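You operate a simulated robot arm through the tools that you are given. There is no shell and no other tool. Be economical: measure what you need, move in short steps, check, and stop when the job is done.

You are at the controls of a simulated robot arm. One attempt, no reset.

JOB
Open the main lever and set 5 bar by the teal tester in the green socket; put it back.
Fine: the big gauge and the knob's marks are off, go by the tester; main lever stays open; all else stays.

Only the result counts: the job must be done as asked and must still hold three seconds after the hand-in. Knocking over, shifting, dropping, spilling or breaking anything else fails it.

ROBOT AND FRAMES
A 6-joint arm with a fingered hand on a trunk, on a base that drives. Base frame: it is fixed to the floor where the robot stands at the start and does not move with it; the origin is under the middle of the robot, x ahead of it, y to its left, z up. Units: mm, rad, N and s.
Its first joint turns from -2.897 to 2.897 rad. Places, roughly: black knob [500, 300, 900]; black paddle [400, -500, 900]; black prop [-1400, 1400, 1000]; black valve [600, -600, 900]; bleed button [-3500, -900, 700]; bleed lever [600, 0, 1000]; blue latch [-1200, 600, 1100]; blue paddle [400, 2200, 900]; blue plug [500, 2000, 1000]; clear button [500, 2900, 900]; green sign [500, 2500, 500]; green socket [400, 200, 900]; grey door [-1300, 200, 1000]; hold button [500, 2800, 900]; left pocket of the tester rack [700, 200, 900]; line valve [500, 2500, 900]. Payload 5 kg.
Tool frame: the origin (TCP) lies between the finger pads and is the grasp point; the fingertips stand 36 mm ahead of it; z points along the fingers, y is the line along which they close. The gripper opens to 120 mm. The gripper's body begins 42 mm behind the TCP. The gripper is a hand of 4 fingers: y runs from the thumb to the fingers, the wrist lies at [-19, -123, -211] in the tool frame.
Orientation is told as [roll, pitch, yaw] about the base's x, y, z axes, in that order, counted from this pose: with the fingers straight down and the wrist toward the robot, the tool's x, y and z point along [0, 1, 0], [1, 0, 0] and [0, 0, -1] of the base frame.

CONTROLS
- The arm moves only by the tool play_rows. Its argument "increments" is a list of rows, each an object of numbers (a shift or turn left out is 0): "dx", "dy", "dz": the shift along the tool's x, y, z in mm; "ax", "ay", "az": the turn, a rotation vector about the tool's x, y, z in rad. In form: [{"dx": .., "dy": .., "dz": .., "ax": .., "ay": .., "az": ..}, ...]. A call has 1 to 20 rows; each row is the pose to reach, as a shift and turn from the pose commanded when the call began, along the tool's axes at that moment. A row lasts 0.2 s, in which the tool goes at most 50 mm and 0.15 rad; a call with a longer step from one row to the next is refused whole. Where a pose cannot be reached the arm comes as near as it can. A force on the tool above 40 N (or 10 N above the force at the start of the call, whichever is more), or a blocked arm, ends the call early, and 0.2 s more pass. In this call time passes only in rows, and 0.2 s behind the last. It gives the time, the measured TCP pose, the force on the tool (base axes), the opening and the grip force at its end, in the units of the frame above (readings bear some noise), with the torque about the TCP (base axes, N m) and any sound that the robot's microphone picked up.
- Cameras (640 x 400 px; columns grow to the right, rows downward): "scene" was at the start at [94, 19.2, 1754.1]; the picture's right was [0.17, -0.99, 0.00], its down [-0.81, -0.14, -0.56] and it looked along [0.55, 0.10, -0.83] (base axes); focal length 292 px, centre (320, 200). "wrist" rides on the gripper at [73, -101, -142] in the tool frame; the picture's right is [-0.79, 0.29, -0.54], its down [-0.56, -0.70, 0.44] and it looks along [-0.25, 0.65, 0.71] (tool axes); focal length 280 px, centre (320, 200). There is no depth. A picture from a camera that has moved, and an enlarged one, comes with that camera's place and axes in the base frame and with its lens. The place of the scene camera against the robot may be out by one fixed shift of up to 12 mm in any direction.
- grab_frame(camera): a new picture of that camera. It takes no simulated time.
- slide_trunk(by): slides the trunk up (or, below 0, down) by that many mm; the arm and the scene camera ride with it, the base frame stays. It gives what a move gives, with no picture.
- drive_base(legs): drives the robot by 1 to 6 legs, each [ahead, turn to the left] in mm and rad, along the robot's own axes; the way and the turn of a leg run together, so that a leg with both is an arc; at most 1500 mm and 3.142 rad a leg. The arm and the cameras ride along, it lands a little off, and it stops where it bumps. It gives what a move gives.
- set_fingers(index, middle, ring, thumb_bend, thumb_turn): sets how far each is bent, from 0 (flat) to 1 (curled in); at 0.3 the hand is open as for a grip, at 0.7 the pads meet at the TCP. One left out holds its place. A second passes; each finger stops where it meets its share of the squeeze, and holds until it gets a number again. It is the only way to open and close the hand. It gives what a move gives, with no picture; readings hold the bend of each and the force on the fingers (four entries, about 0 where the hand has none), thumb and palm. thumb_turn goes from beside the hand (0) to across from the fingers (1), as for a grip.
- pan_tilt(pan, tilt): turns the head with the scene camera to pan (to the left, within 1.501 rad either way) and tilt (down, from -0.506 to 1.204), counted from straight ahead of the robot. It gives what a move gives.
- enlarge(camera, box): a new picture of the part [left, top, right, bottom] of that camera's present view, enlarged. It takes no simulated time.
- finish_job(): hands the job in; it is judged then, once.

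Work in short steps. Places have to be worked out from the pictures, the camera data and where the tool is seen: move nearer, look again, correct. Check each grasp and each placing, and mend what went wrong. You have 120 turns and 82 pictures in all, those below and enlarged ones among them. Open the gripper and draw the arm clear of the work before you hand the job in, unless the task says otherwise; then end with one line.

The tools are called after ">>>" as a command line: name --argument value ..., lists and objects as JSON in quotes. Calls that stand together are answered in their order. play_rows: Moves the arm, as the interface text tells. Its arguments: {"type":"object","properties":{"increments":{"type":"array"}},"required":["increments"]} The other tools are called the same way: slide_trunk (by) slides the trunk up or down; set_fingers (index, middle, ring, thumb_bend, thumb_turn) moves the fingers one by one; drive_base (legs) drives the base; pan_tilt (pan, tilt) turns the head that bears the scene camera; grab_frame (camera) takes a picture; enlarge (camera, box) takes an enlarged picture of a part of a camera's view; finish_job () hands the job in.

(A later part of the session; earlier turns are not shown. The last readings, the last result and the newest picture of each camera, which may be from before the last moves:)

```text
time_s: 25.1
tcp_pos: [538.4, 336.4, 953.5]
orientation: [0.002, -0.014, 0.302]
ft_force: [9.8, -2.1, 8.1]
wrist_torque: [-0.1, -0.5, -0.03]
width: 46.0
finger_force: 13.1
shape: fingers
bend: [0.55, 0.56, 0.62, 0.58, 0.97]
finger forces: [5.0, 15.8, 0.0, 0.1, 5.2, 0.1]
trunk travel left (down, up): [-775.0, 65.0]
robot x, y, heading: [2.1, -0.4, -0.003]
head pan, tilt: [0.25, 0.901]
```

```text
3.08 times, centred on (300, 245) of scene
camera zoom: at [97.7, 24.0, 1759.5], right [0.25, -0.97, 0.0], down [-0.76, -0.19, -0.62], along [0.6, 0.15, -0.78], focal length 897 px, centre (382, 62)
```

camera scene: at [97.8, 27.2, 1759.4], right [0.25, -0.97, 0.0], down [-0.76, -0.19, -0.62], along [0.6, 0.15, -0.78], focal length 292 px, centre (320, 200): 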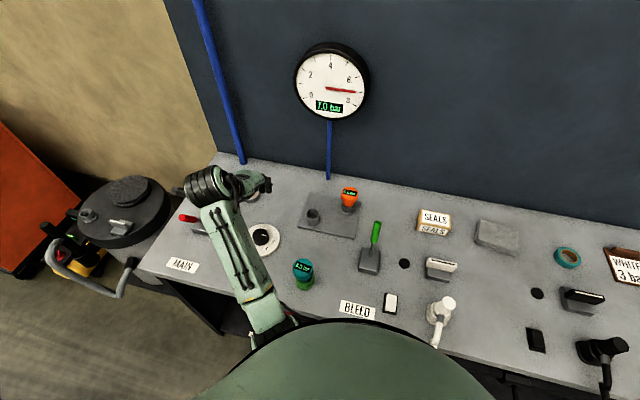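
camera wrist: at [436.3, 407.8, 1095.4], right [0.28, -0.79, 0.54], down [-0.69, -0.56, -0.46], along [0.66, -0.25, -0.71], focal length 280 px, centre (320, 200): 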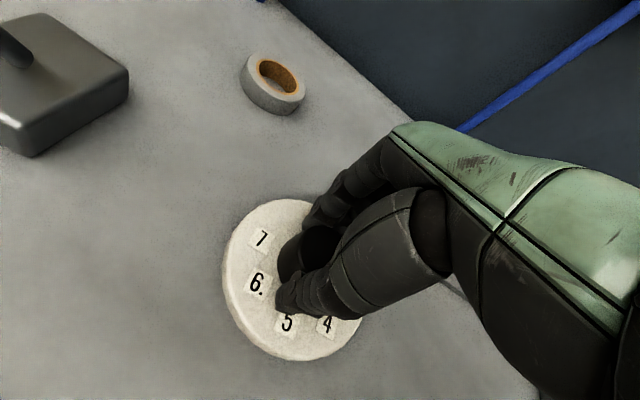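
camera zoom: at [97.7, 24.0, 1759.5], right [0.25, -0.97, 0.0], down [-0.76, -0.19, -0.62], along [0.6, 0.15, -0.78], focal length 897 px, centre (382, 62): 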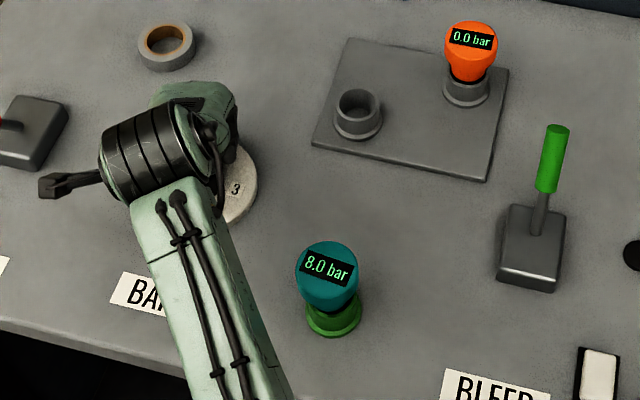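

Still 8.0 (knob slipped or the reading is capped). I turn the other way, to +0.3 net, and read again.

>>> play_rows --increments '[{"az": 0.12}, {"az": 0.24}, {"az": 0.36}, {"az": 0.48}, {"az": 0.6}]'

>>> enlarge --camera "scene" --box '[210, 180, 390, 310]'

>>> grab_frame --camera "wrist"

```text
time_s: 26.3
tcp_pos: [538.6, 340.3, 953.3]
orientation: [0.013, -0.013, -0.301]
ft_force: [17.8, 10.9, 12.9]
wrist_torque: [-0.06, -0.96, 0.57]
width: 42.9
finger_force: 16.8
shape: fingers
bend: [0.56, 0.54, 0.62, 0.59, 0.98]
finger forces: [9.3, 21.1, 0.0, 0.0, 2.7, 0.0]
trunk travel left (down, up): [-775.0, 65.0]
robot x, y, heading: [-1.1, 0.8, -0.001]
head pan, tilt: [0.25, 0.901]
```

```text
3.08 times, centred on (300, 245) of scene
camera zoom: at [98.8, 27.1, 1759.4], right [0.25, -0.97, 0.0], down [-0.76, -0.19, -0.62], along [0.6, 0.15, -0.78], focal length 897 px, centre (382, 62)
```

zoom: 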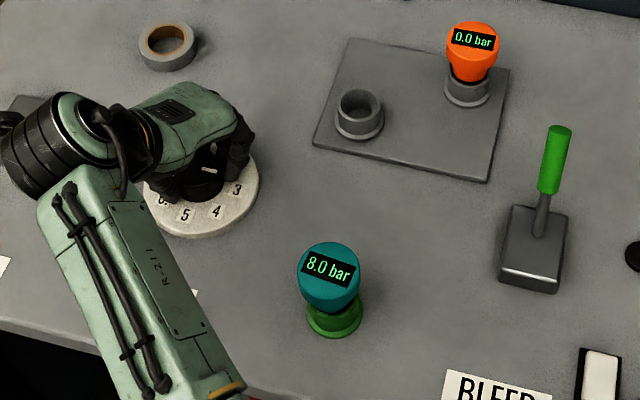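

```text
42 pictures are left
camera wrist: at [461.8, 437.5, 1096.1], right [0.03, -0.84, 0.54], down [-0.83, -0.32, -0.46], along [0.56, -0.43, -0.71], focal length 280 px, centre (320, 200)
```

wrist: 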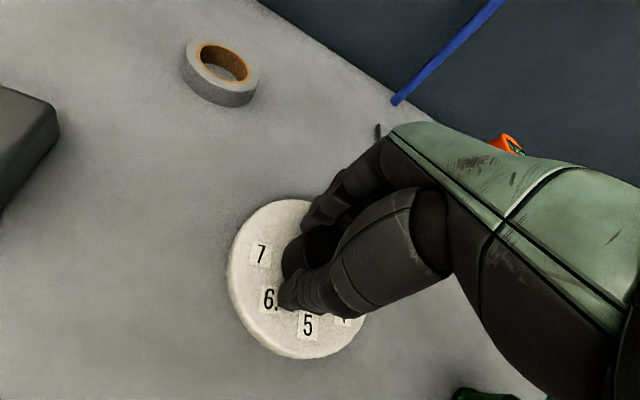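

The hand may be slipping on the knob; forces show the fingers loaded but the thumb hardly. I look closer at the pointer before re-centring.

>>> enlarge --camera "scene" --box '[240, 210, 300, 255]'

```text
8.89 times, centred on (270, 232) of scene
camera zoom: at [98.8, 27.1, 1759.4], right [0.25, -0.97, 0.0], down [-0.76, -0.19, -0.62], along [0.6, 0.15, -0.78], focal length 2592 px, centre (764, -89)
```

zoom: 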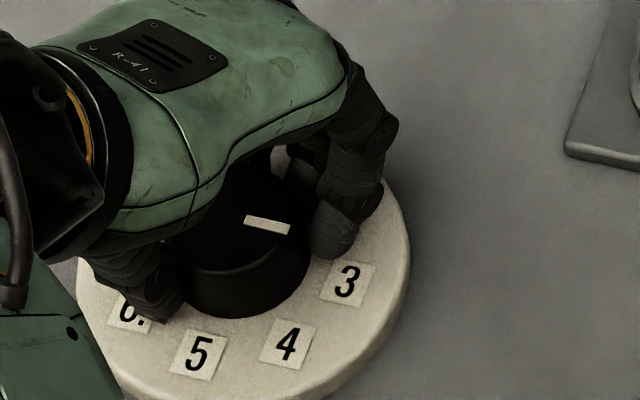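

Clear view: the pointer has barely moved, so the fingers slipped, pulled off-centre toward the finger side. I open, shift 5 mm toward the fingers and regrip harder.

>>> set_fingers --index 0.4 --middle 0.4 --ring 0.4 --thumb_bend 0.4

>>> play_rows --increments '[{"dy": 5, "dx": -2, "dz": 2}]'

>>> set_fingers --index 0.75 --middle 0.75 --ring 0.6 --thumb_bend 0.75

>>> enlarge --camera "scene" --box '[240, 210, 300, 255]'

```text
time_s: 27.3
tcp_pos: [537.6, 337.0, 951.1]
orientation: [0.009, -0.009, -0.299]
ft_force: [-1.1, -0.3, 0.5]
wrist_torque: [0.0, -0.02, -0.02]
width: 93.8
finger_force: 0.3
shape: fingers
bend: [0.4, 0.4, 0.4, 0.4, 0.97]
finger forces: [0.0, 0.2, 0.1, 0.1, 0.0, 0.1]
trunk travel left (down, up): [-775.0, 65.0]
robot x, y, heading: [-1.3, 1.4, 0.001]
head pan, tilt: [0.25, 0.901]
```

```text
time_s: 27.7
tcp_pos: [542.0, 334.4, 951.8]
orientation: [0.012, -0.01, -0.298]
ft_force: [-1.0, 0.6, 3.9]
wrist_torque: [-0.08, -0.11, 0.04]
width: 93.8
finger_force: 1.6
shape: fingers
bend: [0.4, 0.4, 0.4, 0.4, 0.97]
finger forces: [0.1, 3.4, 0.0, 0.0, 0.0, 0.1]
trunk travel left (down, up): [-775.0, 65.0]
robot x, y, heading: [0.4, -1.2, 0.001]
head pan, tilt: [0.25, 0.901]
```

```text
time_s: 28.7
tcp_pos: [541.6, 334.4, 952.8]
orientation: [0.009, -0.01, -0.301]
ft_force: [2.9, -0.2, 10.4]
wrist_torque: [-0.04, -0.2, 0.25]
width: 45.4
finger_force: 23.6
shape: fingers
bend: [0.57, 0.57, 0.6, 0.6, 0.97]
finger forces: [11.9, 13.8, 0.0, 0.0, 20.9, 0.1]
trunk travel left (down, up): [-775.0, 65.0]
robot x, y, heading: [1.7, 2.1, 0.002]
head pan, tilt: [0.25, 0.901]
```

```text
8.89 times, centred on (270, 232) of scene
camera zoom: at [96.2, 24.7, 1759.6], right [0.25, -0.97, 0.0], down [-0.76, -0.19, -0.62], along [0.6, 0.15, -0.78], focal length 2592 px, centre (764, -89)
```

zoom: 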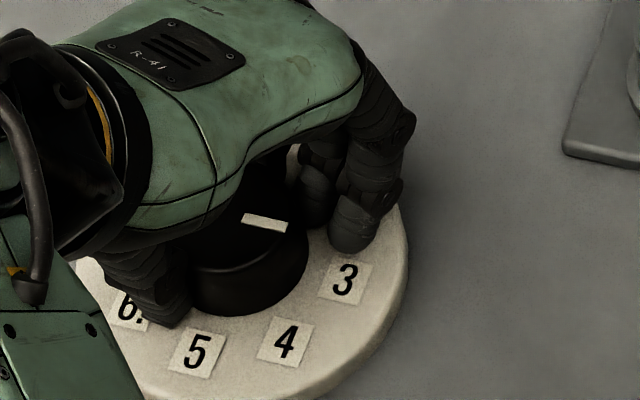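

Grip is now balanced (12/14 vs 21 N). I turn clockwise 0.3 and look at both pointer and tester.

>>> play_rows --increments '[{"az": 0.1}, {"az": 0.2}, {"az": 0.3}]'

>>> enlarge --camera "scene" --box '[235, 205, 335, 280]'

```text
time_s: 29.5
tcp_pos: [541.2, 335.5, 953.1]
orientation: [0.014, -0.01, -0.601]
ft_force: [6.9, 7.3, 12.7]
wrist_torque: [0.06, -0.46, 0.82]
width: 45.7
finger_force: 28.0
shape: fingers
bend: [0.57, 0.55, 0.6, 0.6, 1.0]
finger forces: [15.9, 17.8, 0.1, 0.0, 22.4, 0.0]
trunk travel left (down, up): [-775.0, 65.0]
robot x, y, heading: [-0.8, -0.9, 0.0]
head pan, tilt: [0.25, 0.901]
```

```text
5.33 times, centred on (285, 242) of scene
camera zoom: at [96.5, 26.6, 1759.6], right [0.25, -0.97, 0.0], down [-0.76, -0.19, -0.62], along [0.6, 0.15, -0.78], focal length 1555 px, centre (507, -27)
```

zoom: 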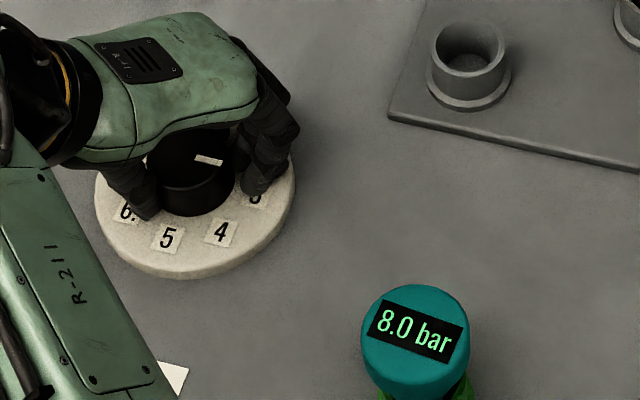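

The pointer did not move while torque rose to 0.8 Nm, so clockwise is at a stop. I turn counter-clockwise by 0.6 now.

>>> play_rows --increments '[{"az": -0.12}, {"az": -0.24}, {"az": -0.36}, {"az": -0.48}, {"az": -0.6}]'

>>> enlarge --camera "scene" --box '[235, 205, 335, 280]'

```text
time_s: 30.7
tcp_pos: [541.1, 330.9, 951.9]
orientation: [0.007, -0.013, 0.001]
ft_force: [-0.1, -5.8, 11.4]
wrist_torque: [-0.04, -0.07, -0.07]
width: 46.0
finger_force: 26.1
shape: fingers
bend: [0.55, 0.58, 0.6, 0.61, 0.96]
finger forces: [17.6, 12.5, 0.0, 0.1, 21.6, 0.0]
trunk travel left (down, up): [-775.0, 65.0]
robot x, y, heading: [0.8, 1.7, -0.002]
head pan, tilt: [0.25, 0.901]
```

```text
5.33 times, centred on (285, 242) of scene
camera zoom: at [95.5, 22.9, 1759.6], right [0.25, -0.97, 0.0], down [-0.76, -0.19, -0.62], along [0.6, 0.15, -0.78], focal length 1555 px, centre (507, -27)
```

zoom: 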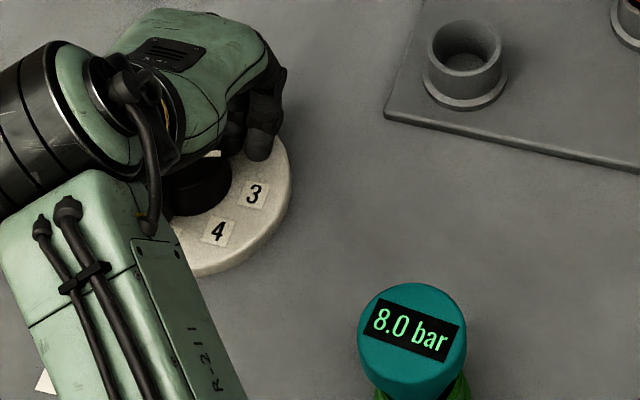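

Still 8.0; possibly the reading is capped. I continue counter-clockwise another 0.5 and read.

>>> play_rows --increments '[{"az": -0.12}, {"az": -0.24}, {"az": -0.36}, {"az": -0.5}]'

>>> enlarge --camera "scene" --box '[235, 205, 335, 280]'

>>> grab_frame --camera "wrist"

```text
time_s: 31.7
tcp_pos: [541.2, 332.0, 952.1]
orientation: [-0.001, -0.014, 0.504]
ft_force: [0.0, -7.3, 9.3]
wrist_torque: [-0.17, 0.08, -0.04]
width: 46.2
finger_force: 24.5
shape: fingers
bend: [0.56, 0.58, 0.6, 0.61, 0.96]
finger forces: [13.4, 11.9, 0.0, 0.0, 23.6, 0.0]
trunk travel left (down, up): [-775.0, 65.0]
robot x, y, heading: [2.5, 0.4, -0.002]
head pan, tilt: [0.25, 0.901]
```

```text
5.33 times, centred on (285, 242) of scene
camera zoom: at [96.0, 22.9, 1759.6], right [0.25, -0.97, 0.0], down [-0.76, -0.19, -0.62], along [0.6, 0.15, -0.78], focal length 1555 px, centre (507, -27)
```

zoom: 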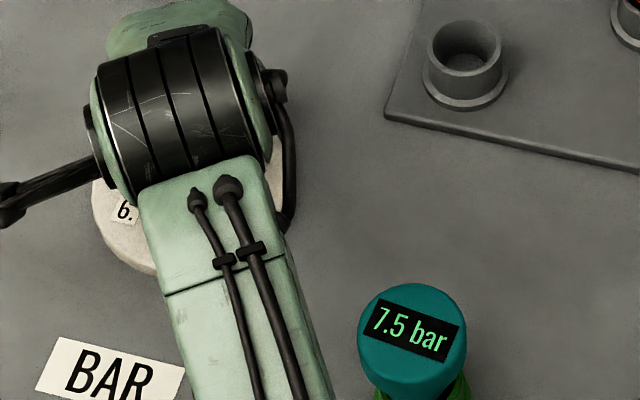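

```text
36 pictures are left
camera wrist: at [416.2, 346.0, 1093.0], right [0.63, -0.56, 0.55], down [-0.34, -0.82, -0.45], along [0.7, 0.1, -0.7], focal length 280 px, centre (320, 200)
```

wrist: 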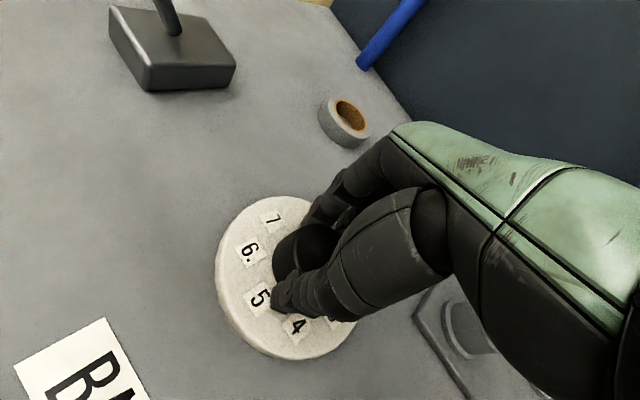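

7.5 now: counter-clockwise lowers it. I continue 0.5 further to measure the rate.

>>> play_rows --increments '[{"az": -0.12}, {"az": -0.24}, {"az": -0.36}, {"az": -0.5}]'

>>> enlarge --camera "scene" --box '[235, 205, 335, 280]'

```text
time_s: 32.7
tcp_pos: [541.8, 333.0, 952.3]
orientation: [-0.007, -0.014, 1.0]
ft_force: [2.3, -5.7, 8.1]
wrist_torque: [-0.11, 0.03, -0.06]
width: 46.0
finger_force: 25.0
shape: fingers
bend: [0.56, 0.58, 0.6, 0.61, 0.96]
finger forces: [15.4, 11.1, 0.0, 0.0, 23.5, 0.1]
trunk travel left (down, up): [-775.0, 65.0]
robot x, y, heading: [-0.7, 3.7, -0.0]
head pan, tilt: [0.25, 0.901]
```

```text
5.33 times, centred on (285, 242) of scene
camera zoom: at [96.6, 23.4, 1759.6], right [0.25, -0.97, 0.0], down [-0.76, -0.19, -0.62], along [0.6, 0.15, -0.78], focal length 1555 px, centre (507, -27)
```

zoom: 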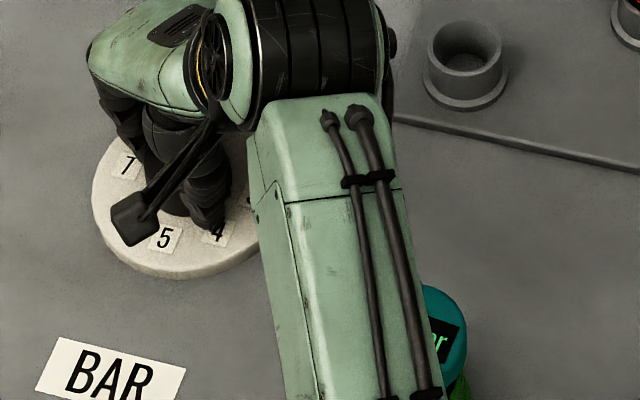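

The forearm now hides the tester. I open, swing back 1.4 rad clockwise (without gripping) and read the tester.

>>> set_fingers --index 0.38 --middle 0.38 --ring 0.38 --thumb_bend 0.38

>>> play_rows --increments '[{"az": 0.14}, {"az": 0.28}, {"az": 0.42}, {"az": 0.56}, {"az": 0.7}, {"az": 0.84}, {"az": 0.98}, {"az": 1.12}, {"az": 1.26}, {"az": 1.4}]'

>>> enlarge --camera "scene" --box '[235, 205, 335, 280]'

```text
time_s: 33.7
tcp_pos: [542.4, 333.7, 950.6]
orientation: [-0.008, -0.011, 1.0]
ft_force: [0.0, 0.5, -0.6]
wrist_torque: [-0.01, 0.0, -0.03]
width: 99.8
finger_force: 0.0
shape: fingers
bend: [0.38, 0.38, 0.38, 0.38, 0.97]
finger forces: [0.1, 0.0, 0.0, 0.0, 0.0, 0.0]
trunk travel left (down, up): [-775.0, 65.0]
robot x, y, heading: [2.0, 5.2, -0.001]
head pan, tilt: [0.25, 0.901]
```

```text
time_s: 35.9
tcp_pos: [542.1, 331.2, 950.7]
orientation: [0.01, -0.009, -0.4]
ft_force: [-0.2, -0.3, 0.4]
wrist_torque: [0.03, 0.0, -0.03]
width: 99.9
finger_force: 0.4
shape: fingers
bend: [0.38, 0.38, 0.38, 0.38, 0.97]
finger forces: [0.1, 0.0, 0.0, 0.0, 0.0, 0.0]
trunk travel left (down, up): [-775.0, 65.0]
robot x, y, heading: [-1.3, -1.8, -0.001]
head pan, tilt: [0.25, 0.901]
```

```text
5.33 times, centred on (285, 242) of scene
camera zoom: at [97.3, 26.2, 1759.5], right [0.25, -0.97, 0.0], down [-0.76, -0.19, -0.62], along [0.6, 0.15, -0.78], focal length 1555 px, centre (507, -27)
```

zoom: 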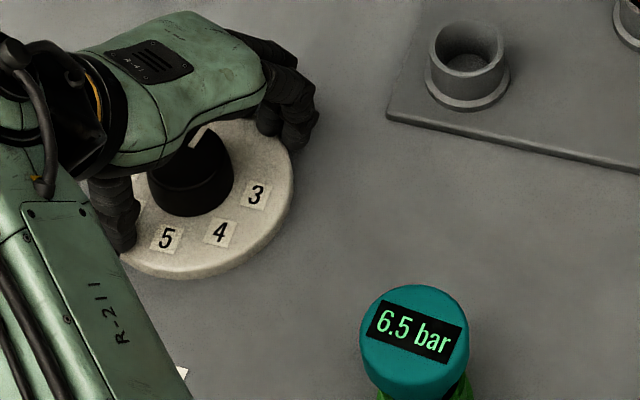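

6.5 bar: about 1 bar per 0.5 rad. I regrip and turn 0.7 rad further counter-clockwise, staying in a yaw where the tester remains visible.

>>> set_fingers --index 0.75 --middle 0.75 --ring 0.6 --thumb_bend 0.75

>>> play_rows --increments '[{"az": -0.14}, {"az": -0.28}, {"az": -0.42}, {"az": -0.56}, {"az": -0.7}]'

>>> enlarge --camera "scene" --box '[235, 205, 335, 280]'

```text
time_s: 36.9
tcp_pos: [542.0, 333.1, 951.4]
orientation: [0.012, -0.011, -0.4]
ft_force: [9.3, -2.1, 11.0]
wrist_torque: [-0.29, -0.82, 0.21]
width: 46.6
finger_force: 19.2
shape: fingers
bend: [0.58, 0.42, 0.6, 0.58, 0.97]
finger forces: [13.7, 12.1, 0.0, 0.0, 12.9, 0.0]
trunk travel left (down, up): [-775.0, 65.0]
robot x, y, heading: [-3.6, -1.5, -0.004]
head pan, tilt: [0.25, 0.901]
```

```text
time_s: 38.1
tcp_pos: [541.9, 332.2, 952.3]
orientation: [0.003, -0.014, 0.305]
ft_force: [7.9, -3.1, 15.8]
wrist_torque: [-0.07, -0.22, -0.3]
width: 46.6
finger_force: 22.5
shape: fingers
bend: [0.57, 0.43, 0.6, 0.59, 0.96]
finger forces: [13.8, 8.9, 0.0, 0.0, 22.5, 0.1]
trunk travel left (down, up): [-775.0, 65.0]
robot x, y, heading: [2.1, 0.8, -0.003]
head pan, tilt: [0.25, 0.901]
```

```text
5.33 times, centred on (285, 242) of scene
camera zoom: at [96.9, 23.4, 1759.6], right [0.25, -0.97, 0.0], down [-0.76, -0.19, -0.62], along [0.6, 0.15, -0.78], focal length 1555 px, centre (507, -27)
```

zoom: 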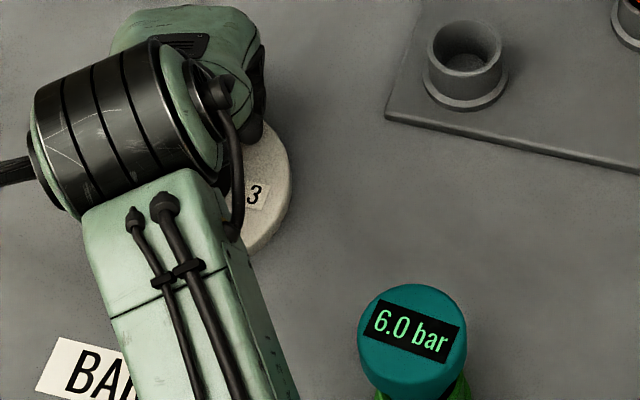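

6.0 — it slipped partly (middle finger caught at 0.43). I regrip here, opening and closing again, and turn 0.3 more.

>>> set_fingers --index 0.36 --middle 0.36 --ring 0.36 --thumb_bend 0.36

>>> play_rows --increments '[{"az": 0.14}, {"az": 0.28}, {"az": 0.42}, {"az": 0.56}, {"az": 0.65, "dz": -1}]'

>>> set_fingers --index 0.75 --middle 0.75 --ring 0.6 --thumb_bend 0.75

>>> enlarge --camera "scene" --box '[235, 205, 335, 280]'

```text
time_s: 39.1
tcp_pos: [541.2, 332.2, 950.1]
orientation: [0.001, -0.012, 0.299]
ft_force: [0.5, -0.3, 0.2]
wrist_torque: [-0.02, -0.01, 0.05]
width: 106.1
finger_force: 0.0
shape: fingers
bend: [0.36, 0.36, 0.36, 0.36, 0.97]
finger forces: [0.1, 0.1, 0.0, 0.0, 0.0, 0.0]
trunk travel left (down, up): [-775.0, 65.0]
robot x, y, heading: [-1.6, -0.7, -0.002]
head pan, tilt: [0.25, 0.901]
```

```text
time_s: 40.3
tcp_pos: [541.6, 333.6, 953.4]
orientation: [0.01, -0.01, -0.354]
ft_force: [0.4, 0.1, -0.3]
wrist_torque: [0.0, 0.01, 0.02]
width: 106.2
finger_force: 0.0
shape: fingers
bend: [0.36, 0.36, 0.36, 0.36, 0.97]
finger forces: [0.1, 0.0, 0.0, 0.0, 0.0, 0.0]
trunk travel left (down, up): [-775.0, 65.0]
robot x, y, heading: [1.5, 0.2, 0.006]
head pan, tilt: [0.25, 0.901]
```

```text
time_s: 41.3
tcp_pos: [542.4, 332.7, 953.1]
orientation: [0.01, -0.01, -0.351]
ft_force: [7.6, -5.2, 9.6]
wrist_torque: [-0.17, -0.22, 0.05]
width: 46.0
finger_force: 20.3
shape: fingers
bend: [0.57, 0.59, 0.6, 0.59, 0.96]
finger forces: [11.4, 13.7, 0.1, 0.0, 15.6, 0.1]
trunk travel left (down, up): [-775.0, 65.0]
robot x, y, heading: [-0.7, -0.5, 0.002]
head pan, tilt: [0.25, 0.901]
```

```text
5.33 times, centred on (285, 242) of scene
camera zoom: at [97.5, 23.3, 1759.6], right [0.25, -0.97, 0.0], down [-0.76, -0.19, -0.62], along [0.6, 0.15, -0.78], focal length 1555 px, centre (507, -27)
```

zoom: 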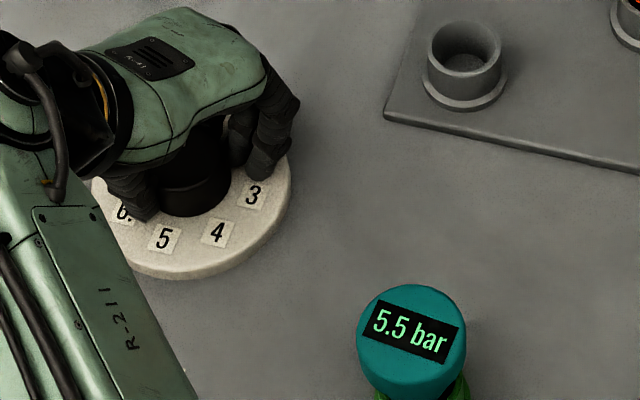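

Reading is now 5.5, perhaps with some lag. I hold briefly (0.4 s) and reread before turning.

>>> play_rows --increments '[{"az": 0.0}, {"az": 0.0}, {"az": 0.0}, {"az": 0.0}, {"az": 0.0}]'

>>> enlarge --camera "scene" --box '[235, 50, 415, 280]'

```text
time_s: 42.5
tcp_pos: [541.6, 333.3, 952.5]
orientation: [0.013, -0.01, -0.35]
ft_force: [9.4, -5.9, 11.5]
wrist_torque: [-0.21, -0.38, 0.03]
width: 46.5
finger_force: 21.4
shape: fingers
bend: [0.57, 0.58, 0.6, 0.59, 0.96]
finger forces: [12.0, 16.1, 0.0, 0.1, 14.8, 0.0]
trunk travel left (down, up): [-775.0, 65.0]
robot x, y, heading: [2.3, 2.1, 0.002]
head pan, tilt: [0.25, 0.901]
```

```text
1.74 times, centred on (325, 165) of scene
camera zoom: at [97.3, 23.1, 1759.6], right [0.25, -0.97, 0.0], down [-0.76, -0.19, -0.62], along [0.6, 0.15, -0.78], focal length 507 px, centre (311, 261)
```

zoom: 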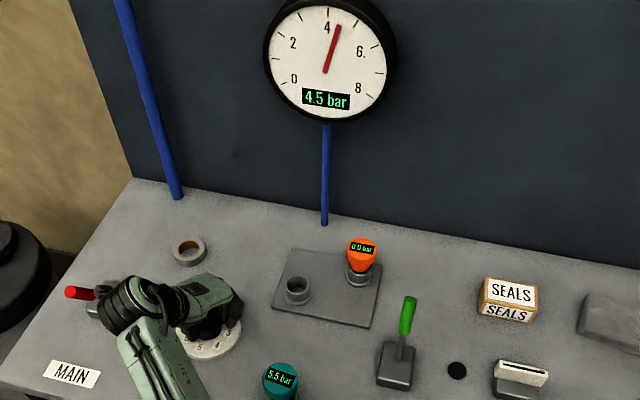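

Stable at 5.5 (gauge 4.5, needle helpful for trend). I turn 0.33 rad more counter-clockwise.

>>> play_rows --increments '[{"az": -0.11}, {"az": -0.22}, {"az": -0.33}, {"az": -0.33}, {"az": -0.33}, {"az": -0.33}]'

>>> enlarge --camera "scene" --box '[235, 30, 415, 280]'

```text
time_s: 43.9
tcp_pos: [541.9, 332.4, 953.1]
orientation: [0.005, -0.013, -0.02]
ft_force: [9.3, -1.3, 15.0]
wrist_torque: [-0.01, -0.25, -0.03]
width: 46.5
finger_force: 22.1
shape: fingers
bend: [0.56, 0.58, 0.6, 0.6, 0.96]
finger forces: [11.8, 15.7, 0.0, 0.0, 15.7, 0.0]
trunk travel left (down, up): [-775.0, 65.0]
robot x, y, heading: [-0.9, -0.9, -0.001]
head pan, tilt: [0.25, 0.901]
```

```text
1.60 times, centred on (325, 155) of scene
camera zoom: at [96.9, 23.6, 1759.6], right [0.25, -0.97, 0.0], down [-0.76, -0.19, -0.62], along [0.6, 0.15, -0.78], focal length 467 px, centre (312, 272)
```

zoom: 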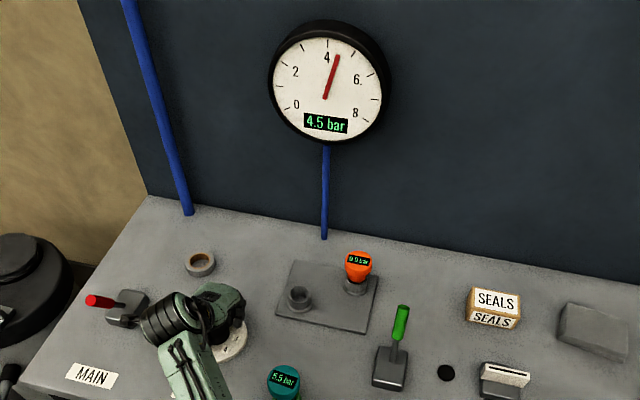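

Still 5.5. I turn another 0.25 and reread.

>>> play_rows --increments '[{"az": -0.12}, {"az": -0.25}, {"az": -0.25}, {"az": -0.25}, {"az": -0.25}, {"az": -0.25}]'

>>> enlarge --camera "scene" --box '[235, 30, 415, 280]'

```text
time_s: 45.3
tcp_pos: [542.2, 334.4, 950.8]
orientation: [0.004, -0.013, 0.231]
ft_force: [8.1, 0.3, 12.7]
wrist_torque: [0.09, -0.14, -0.02]
width: 46.0
finger_force: 19.4
shape: fingers
bend: [0.56, 0.59, 0.6, 0.6, 0.96]
finger forces: [11.3, 12.8, 0.0, 0.1, 16.1, 0.0]
trunk travel left (down, up): [-775.0, 65.0]
robot x, y, heading: [2.6, -2.5, -0.001]
head pan, tilt: [0.25, 0.901]
```

```text
1.60 times, centred on (325, 155) of scene
camera zoom: at [96.8, 24.2, 1759.5], right [0.25, -0.97, 0.0], down [-0.76, -0.19, -0.62], along [0.6, 0.15, -0.78], focal length 467 px, centre (312, 272)
```

zoom: 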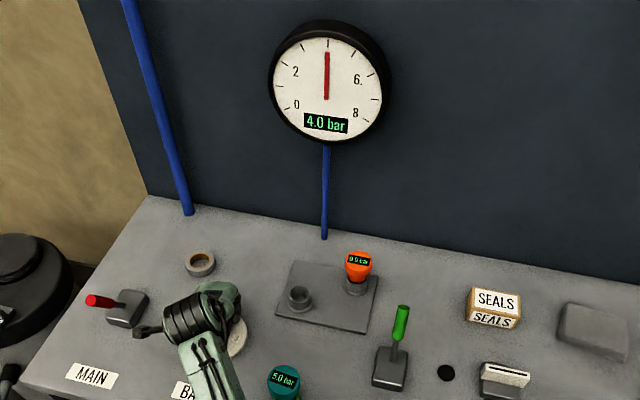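

Tester shows 5.0 and the needle stepped, suggesting detents. I release the knob, lift clear, and reread.

>>> set_fingers --index 0.3 --middle 0.3 --ring 0.3 --thumb_bend 0.3

>>> play_rows --increments '[{"dz": -40}, {"dz": -85}, {"dz": -130}, {"dz": -165}, {"dz": -165, "az": 0.12}, {"dz": -165, "az": 0.23}]'

>>> enlarge --camera "scene" --box '[215, 195, 355, 290]'

>>> grab_frame --camera "wrist"

```text
time_s: 46.3
tcp_pos: [542.1, 332.9, 951.5]
orientation: [0.004, -0.012, 0.229]
ft_force: [-0.8, 0.3, 0.8]
wrist_torque: [0.02, -0.01, -0.05]
width: 123.1
finger_force: 0.1
shape: fingers
bend: [0.3, 0.3, 0.3, 0.3, 0.97]
finger forces: [0.0, 0.0, 0.1, 0.0, 0.1, 0.0]
trunk travel left (down, up): [-775.0, 65.0]
robot x, y, heading: [-4.2, 0.2, 0.0]
head pan, tilt: [0.25, 0.901]
```

```text
time_s: 47.7
tcp_pos: [538.8, 332.1, 1116.7]
orientation: [0.006, -0.012, -0.002]
ft_force: [0.3, -0.3, 0.0]
wrist_torque: [-0.01, -0.02, 0.0]
width: 123.2
finger_force: 0.1
shape: fingers
bend: [0.3, 0.3, 0.3, 0.3, 0.97]
finger forces: [0.1, 0.0, 0.0, 0.0, 0.1, 0.0]
trunk travel left (down, up): [-775.0, 65.0]
robot x, y, heading: [3.4, -1.7, -0.002]
head pan, tilt: [0.25, 0.901]
```

```text
4.21 times, centred on (285, 242) of scene
camera zoom: at [96.9, 25.9, 1759.5], right [0.25, -0.97, 0.0], down [-0.76, -0.19, -0.62], along [0.6, 0.15, -0.78], focal length 1228 px, centre (467, 21)
```

zoom: 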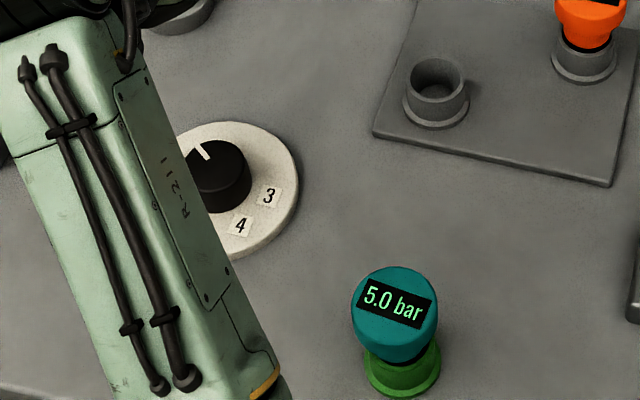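

```text
27 pictures are left
camera wrist: at [437.0, 403.8, 1258.2], right [0.28, -0.79, 0.54], down [-0.7, -0.56, -0.45], along [0.66, -0.25, -0.71], focal length 280 px, centre (320, 200)
```

wrist: 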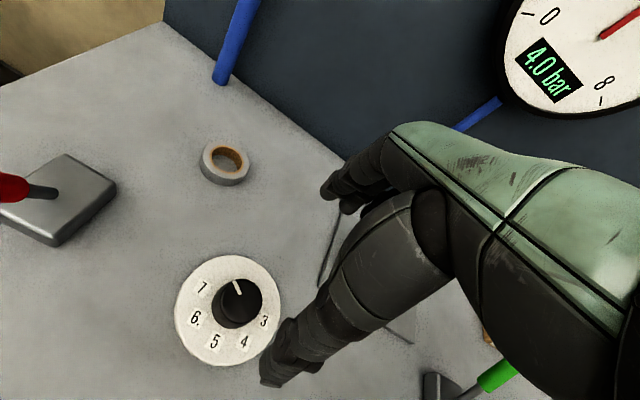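

5.0 bar confirmed with hand off. I go back above the socketed tester, levelling the small tilt.

>>> play_rows --increments '[{"dx": -35, "dy": -20, "ax": 0.012, "ay": -0.006}, {"dx": -70, "dy": -41, "ax": 0.012, "ay": -0.006}, {"dx": -105, "dy": -62, "ax": 0.012, "ay": -0.006}, {"dx": -140, "dy": -82, "ax": 0.012, "ay": -0.006}, {"dx": -172, "dy": -103, "ax": 0.012, "ay": -0.006}, {"dx": -172, "dy": -103, "dz": 40, "ax": 0.012, "ay": -0.006}, {"dx": -172, "dy": -103, "dz": 65, "ax": 0.012, "ay": -0.006}]'

>>> grab_frame --camera "wrist"

```text
time_s: 49.3
tcp_pos: [436.0, 159.2, 1050.5]
orientation: [0.0, 0.0, 0.001]
ft_force: [-0.6, 0.1, 0.4]
wrist_torque: [0.02, -0.01, 0.02]
width: 123.3
finger_force: 0.1
shape: fingers
bend: [0.3, 0.3, 0.3, 0.3, 0.98]
finger forces: [0.1, 0.0, 0.0, 0.0, 0.0, 0.0]
trunk travel left (down, up): [-775.0, 65.0]
robot x, y, heading: [-2.0, 4.8, -0.001]
head pan, tilt: [0.25, 0.901]
```

```text
26 pictures are left
camera wrist: at [335.1, 233.0, 1192.2], right [0.29, -0.79, 0.54], down [-0.7, -0.56, -0.44], along [0.65, -0.25, -0.71], focal length 280 px, centre (320, 200)
```

wrist: 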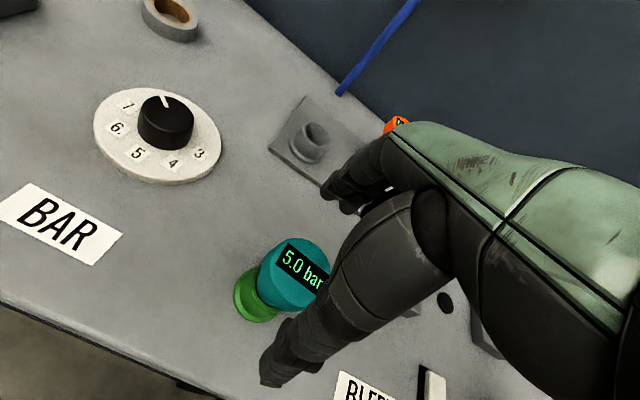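

The tester appears at the same image position as before my first grasp, so alignment is equal. I descend to TCP z≈986 and grip.

>>> play_rows --increments '[{"dz": 25}, {"dz": 48}, {"dz": 64}]'

>>> set_fingers --index 0.65 --middle 0.65 --ring 0.65 --thumb_bend 0.65

>>> grab_frame --camera "wrist"

```text
time_s: 50.1
tcp_pos: [437.4, 162.2, 985.8]
orientation: [-0.001, -0.001, 0.0]
ft_force: [-0.5, 0.8, 0.6]
wrist_torque: [-0.02, -0.02, 0.0]
width: 123.2
finger_force: 0.1
shape: fingers
bend: [0.3, 0.3, 0.3, 0.3, 0.98]
finger forces: [0.0, 0.0, 0.1, 0.1, 0.0, 0.0]
trunk travel left (down, up): [-775.0, 65.0]
robot x, y, heading: [-1.6, -0.8, 0.007]
head pan, tilt: [0.25, 0.901]
```

```text
time_s: 51.1
tcp_pos: [437.3, 160.7, 987.2]
orientation: [-0.001, 0.0, -0.001]
ft_force: [2.7, -0.9, 0.1]
wrist_torque: [-0.05, -0.16, 0.04]
width: 42.1
finger_force: 12.4
shape: fingers
bend: [0.58, 0.6, 0.65, 0.59, 0.97]
finger forces: [7.1, 6.2, 0.0, 0.0, 11.0, 0.2]
trunk travel left (down, up): [-775.0, 65.0]
robot x, y, heading: [0.1, 0.2, 0.003]
head pan, tilt: [0.25, 0.901]
```

```text
25 pictures are left
camera wrist: at [336.5, 233.2, 1128.2], right [0.29, -0.79, 0.54], down [-0.7, -0.56, -0.44], along [0.65, -0.25, -0.71], focal length 280 px, centre (320, 200)
```

wrist: 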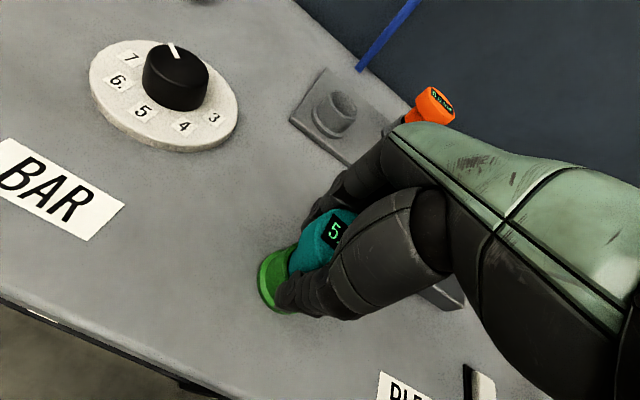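

Gripped with balanced forces. I lift straight out.

>>> play_rows --increments '[{"dz": -8}, {"dz": -18}, {"dz": -30}, {"dz": -45}, {"dz": -65}, {"dz": -90}, {"dz": -110}]'

>>> grab_frame --camera "wrist"

```text
time_s: 52.7
tcp_pos: [437.6, 161.9, 1098.6]
orientation: [-0.001, 0.0, 0.0]
ft_force: [-0.5, 0.1, -2.4]
wrist_torque: [0.03, -0.03, -0.02]
width: 41.6
finger_force: 11.4
shape: fingers
bend: [0.58, 0.61, 0.65, 0.59, 0.97]
finger forces: [6.3, 4.4, 0.0, 0.1, 11.9, 0.0]
trunk travel left (down, up): [-775.0, 65.0]
robot x, y, heading: [1.6, 2.2, 0.002]
head pan, tilt: [0.25, 0.901]
```

```text
24 pictures are left
camera wrist: at [336.7, 233.1, 1239.6], right [0.29, -0.79, 0.54], down [-0.7, -0.56, -0.44], along [0.65, -0.25, -0.71], focal length 280 px, centre (320, 200)
```

wrist: 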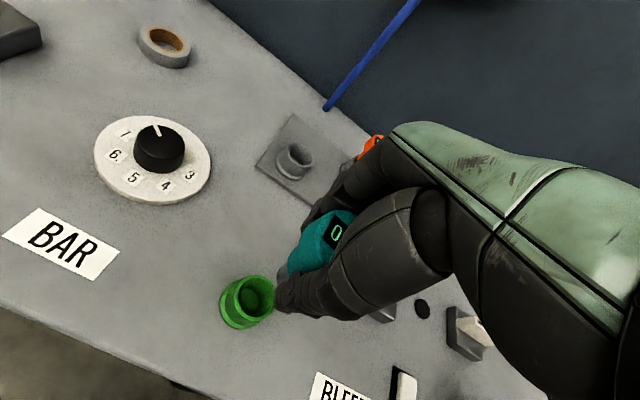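

Tester is out. The socket-to-pocket offset from matched images is about (+216, +38), so I carry it to about (653, 199), high.

>>> play_rows --increments '[{"dy": 36, "dx": 6}, {"dy": 75, "dx": 13}, {"dy": 115, "dx": 20}, {"dy": 155, "dx": 27}, {"dy": 190, "dx": 33}, {"dy": 216, "dx": 37.5}, {"dy": 216, "dx": 37.5, "dz": 22}]'

>>> grab_frame --camera "wrist"

>>> enlarge --camera "wrist" --box '[210, 190, 370, 330]'

```text
time_s: 54.3
tcp_pos: [652.8, 197.4, 1072.6]
orientation: [0.001, -0.002, 0.001]
ft_force: [-0.2, 0.0, -2.0]
wrist_torque: [0.01, 0.01, -0.01]
width: 41.0
finger_force: 10.8
shape: fingers
bend: [0.58, 0.61, 0.65, 0.59, 0.97]
finger forces: [6.3, 4.3, 0.1, 0.1, 11.5, 0.0]
trunk travel left (down, up): [-775.0, 65.0]
robot x, y, heading: [0.6, -2.3, -0.003]
head pan, tilt: [0.25, 0.901]
```

```text
23 pictures are left
camera wrist: at [552.2, 270.1, 1216.0], right [0.29, -0.79, 0.54], down [-0.7, -0.56, -0.44], along [0.65, -0.25, -0.71], focal length 280 px, centre (320, 200)
```

wrist: 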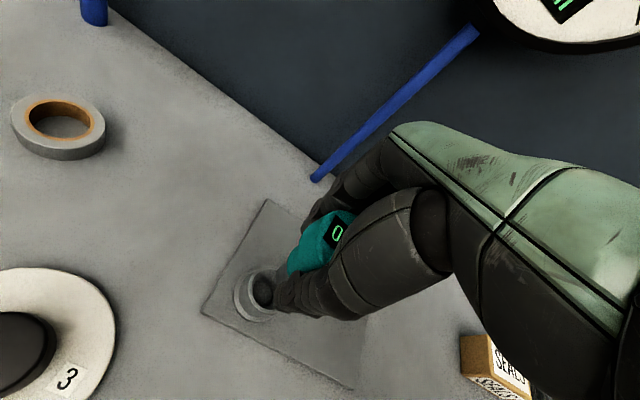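

```text
2.86 times, centred on (290, 260) of wrist
camera zoom: at [552.2, 270.1, 1216.0], right [0.29, -0.79, 0.54], down [-0.7, -0.56, -0.44], along [0.65, -0.25, -0.71], focal length 801 px, centre (406, 29)
```

zoom: 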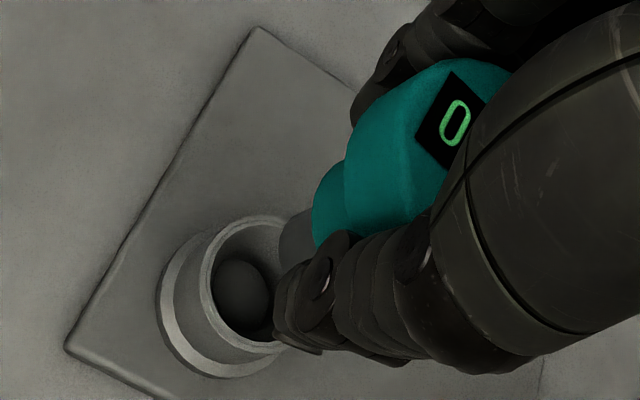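

Silhouette check gives 13.7/17 mm, matching the socket case, so it is centred. I descend gently.

>>> play_rows --increments '[{"dz": 15}, {"dz": 30}, {"dz": 42}, {"dz": 52}, {"dz": 60}]'

>>> enlarge --camera "wrist" --box '[230, 180, 390, 320]'

```text
time_s: 55.5
tcp_pos: [652.9, 198.0, 1015.8]
orientation: [0.003, -0.006, 0.0]
ft_force: [3.7, -1.2, 6.5]
wrist_torque: [-0.09, -0.13, 0.02]
width: 40.7
finger_force: 12.5
shape: fingers
bend: [0.58, 0.61, 0.65, 0.6, 0.97]
finger forces: [7.3, 6.8, 0.0, 0.0, 10.7, 0.0]
trunk travel left (down, up): [-775.0, 65.0]
robot x, y, heading: [2.1, 2.3, 0.004]
head pan, tilt: [0.25, 0.901]
```

```text
2.86 times, centred on (310, 250) of wrist
camera zoom: at [552.7, 270.4, 1157.4], right [0.29, -0.79, 0.54], down [-0.7, -0.56, -0.45], along [0.66, -0.25, -0.71], focal length 801 px, centre (349, 57)
```

zoom: 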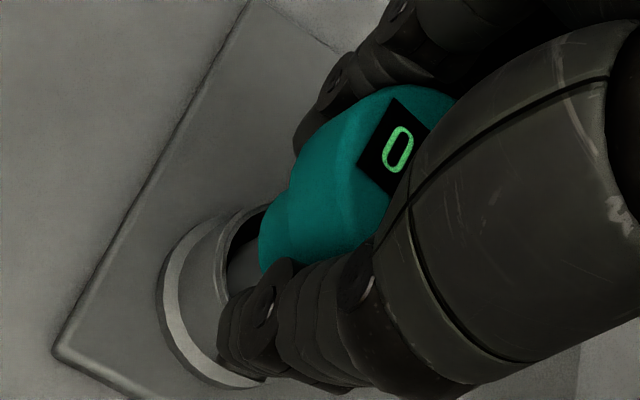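

It touches the rim at this height; torque says contact on the −x side of the pin. I back up 5 mm, shift +4 mm in x, and retry.

>>> play_rows --increments '[{"dz": -6}, {"dz": -6, "dy": 4}, {"dz": 0, "dy": 4}, {"dz": 6, "dy": 4}, {"dz": 12, "dy": 4}]'

>>> enlarge --camera "wrist" --box '[230, 180, 390, 320]'

```text
time_s: 56.7
tcp_pos: [659.8, 196.8, 1001.6]
orientation: [-0.001, -0.001, -0.001]
ft_force: [8.9, -5.2, 9.6]
wrist_torque: [-0.22, -0.39, 0.01]
width: 29.2
finger_force: 7.0
shape: fingers
bend: [0.62, 0.6, 0.65, 0.62, 0.97]
finger forces: [3.2, 8.6, 0.1, 0.0, 3.0, 0.0]
trunk travel left (down, up): [-775.0, 65.0]
robot x, y, heading: [-3.2, 0.6, -0.001]
head pan, tilt: [0.25, 0.901]
```

```text
2.86 times, centred on (310, 250) of wrist
camera zoom: at [558.9, 269.5, 1143.7], right [0.29, -0.79, 0.54], down [-0.7, -0.56, -0.44], along [0.65, -0.25, -0.71], focal length 801 px, centre (349, 57)
```

zoom: 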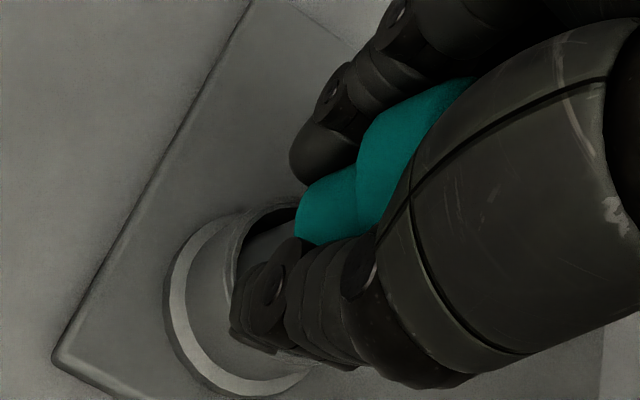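

The tester slid up in the grip; still on the rim. I raise a little, tighten the grip, and look.

>>> play_rows --increments '[{"dz": -10}, {"dz": -22}]'

>>> set_fingers --index 0.72 --middle 0.72 --thumb_bend 0.72

>>> enlarge --camera "wrist" --box '[210, 190, 370, 330]'

>>> enlarge --camera "scene" --box '[260, 150, 380, 250]'

```text
time_s: 57.3
tcp_pos: [656.3, 200.5, 1022.4]
orientation: [-0.002, 0.003, 0.002]
ft_force: [0.0, 1.1, -2.3]
wrist_torque: [-0.02, -0.05, -0.02]
width: 29.7
finger_force: 7.0
shape: fingers
bend: [0.62, 0.61, 0.65, 0.62, 0.97]
finger forces: [2.6, 5.4, 0.0, 0.0, 5.7, 0.0]
trunk travel left (down, up): [-775.0, 65.0]
robot x, y, heading: [0.5, -0.9, 0.001]
head pan, tilt: [0.25, 0.901]
```

```text
time_s: 58.3
tcp_pos: [658.5, 200.7, 1022.9]
orientation: [0.001, -0.001, 0.0]
ft_force: [0.0, -0.1, -1.9]
wrist_torque: [0.01, 0.02, 0.0]
width: 27.4
finger_force: 17.3
shape: fingers
bend: [0.62, 0.64, 0.65, 0.63, 0.96]
finger forces: [8.3, 10.8, 0.0, 0.1, 15.2, 0.0]
trunk travel left (down, up): [-775.0, 65.0]
robot x, y, heading: [-1.1, -3.1, -0.001]
head pan, tilt: [0.25, 0.901]
```

```text
2.86 times, centred on (290, 260) of wrist
camera zoom: at [557.5, 271.8, 1165.9], right [0.29, -0.79, 0.54], down [-0.7, -0.56, -0.44], along [0.65, -0.25, -0.71], focal length 801 px, centre (406, 29)
```

zoom: 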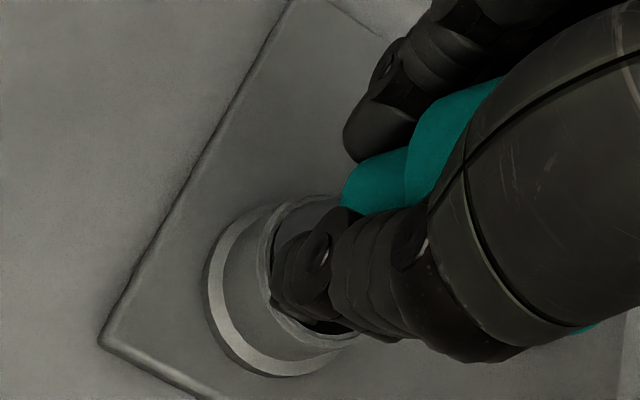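

```text
4.00 times, centred on (320, 200) of scene
camera zoom: at [97.4, 25.4, 1759.5], right [0.25, -0.97, 0.0], down [-0.76, -0.19, -0.62], along [0.6, 0.15, -0.78], focal length 1166 px, centre (320, 200)
```

zoom: 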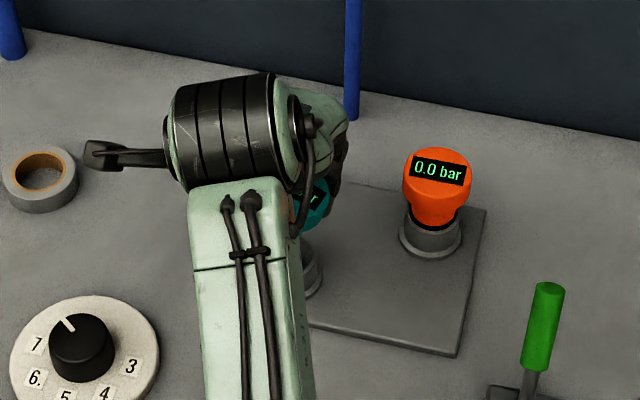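

Forces and torque both say the pin must go toward (+x, −y). With the firmer grip I shift (+2, −4) and descend again in small steps.

>>> play_rows --increments '[{"dy": 2, "dx": -4}, {"dy": 2, "dx": -4, "dz": 8}, {"dy": 2, "dx": -4, "dz": 15}, {"dy": 2, "dx": -4, "dz": 20}, {"dy": 2, "dx": -4, "dz": 24}]'

>>> enlarge --camera "wrist" --box '[210, 190, 370, 330]'

```text
time_s: 59.5
tcp_pos: [661.0, 193.4, 1002.9]
orientation: [0.002, -0.006, -0.003]
ft_force: [8.1, -4.9, 12.5]
wrist_torque: [-0.1, -0.23, 0.04]
width: 23.6
finger_force: 16.0
shape: fingers
bend: [0.71, 0.63, 0.65, 0.66, 0.96]
finger forces: [6.9, 13.8, 0.0, 0.0, 11.0, 0.1]
trunk travel left (down, up): [-775.0, 65.0]
robot x, y, heading: [-0.7, -1.4, 0.003]
head pan, tilt: [0.25, 0.901]
```

```text
2.86 times, centred on (290, 260) of wrist
camera zoom: at [560.0, 265.8, 1144.9], right [0.28, -0.79, 0.54], down [-0.7, -0.56, -0.45], along [0.66, -0.25, -0.71], focal length 801 px, centre (406, 29)
```

zoom: 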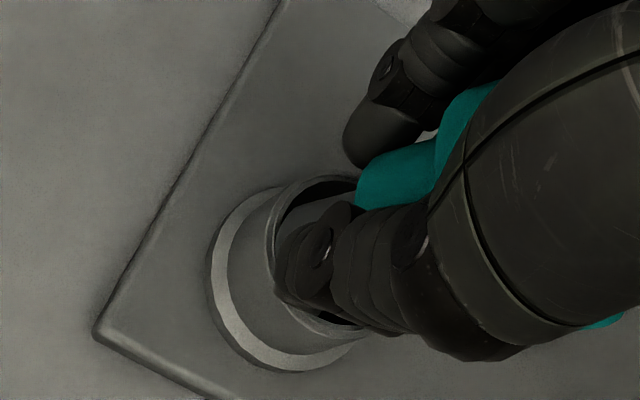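

The tester keeps sliding up in the grip. I lift clear and yaw the hand so the scene camera can see how the tester sits in it.

>>> play_rows --increments '[{"dz": -10}, {"dz": -30}, {"dz": -65}, {"dz": -100}, {"dz": -130, "az": 0.12}, {"dz": -130, "az": 0.25}, {"dz": -130, "az": 0.38}, {"dz": -130, "az": 0.5}, {"dz": -130, "az": 0.62}, {"dz": -130, "az": 0.75}]'

>>> enlarge --camera "scene" --box '[250, 130, 370, 230]'

>>> enlarge --camera "wrist" --box '[210, 150, 410, 330]'

```text
time_s: 61.7
tcp_pos: [660.5, 195.5, 1130.4]
orientation: [-0.001, 0.0, -0.752]
ft_force: [0.1, -0.1, -2.6]
wrist_torque: [0.01, -0.03, 0.01]
width: 23.8
finger_force: 16.3
shape: fingers
bend: [0.71, 0.64, 0.65, 0.64, 0.95]
finger forces: [7.5, 11.2, 0.1, 0.0, 14.3, 0.0]
trunk travel left (down, up): [-775.0, 65.0]
robot x, y, heading: [1.9, -1.9, 0.003]
head pan, tilt: [0.25, 0.901]
```

```text
4.00 times, centred on (310, 180) of scene
camera zoom: at [97.8, 25.9, 1759.4], right [0.25, -0.97, 0.0], down [-0.76, -0.19, -0.62], along [0.6, 0.15, -0.78], focal length 1166 px, centre (360, 280)
```

zoom: 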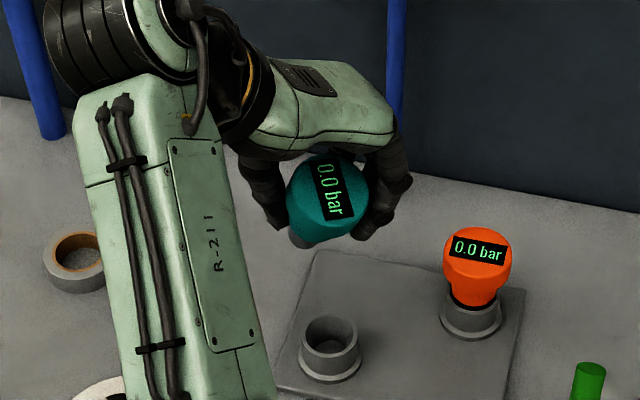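

```text
2.22 times, centred on (310, 240) of wrist
camera zoom: at [636.0, 316.9, 1272.3], right [-0.33, -0.77, 0.54], down [-0.89, 0.07, -0.44], along [0.31, -0.63, -0.71], focal length 623 px, centre (342, 111)
```

zoom: 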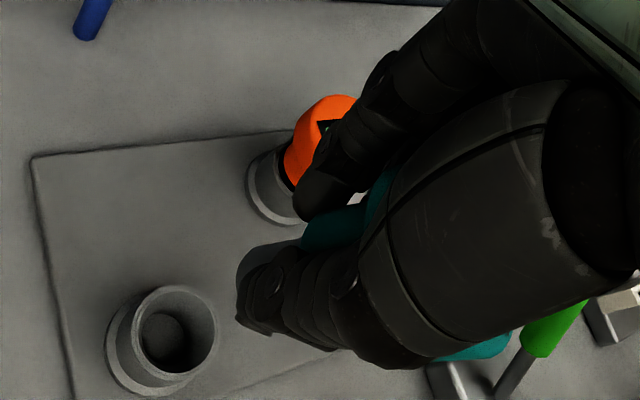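

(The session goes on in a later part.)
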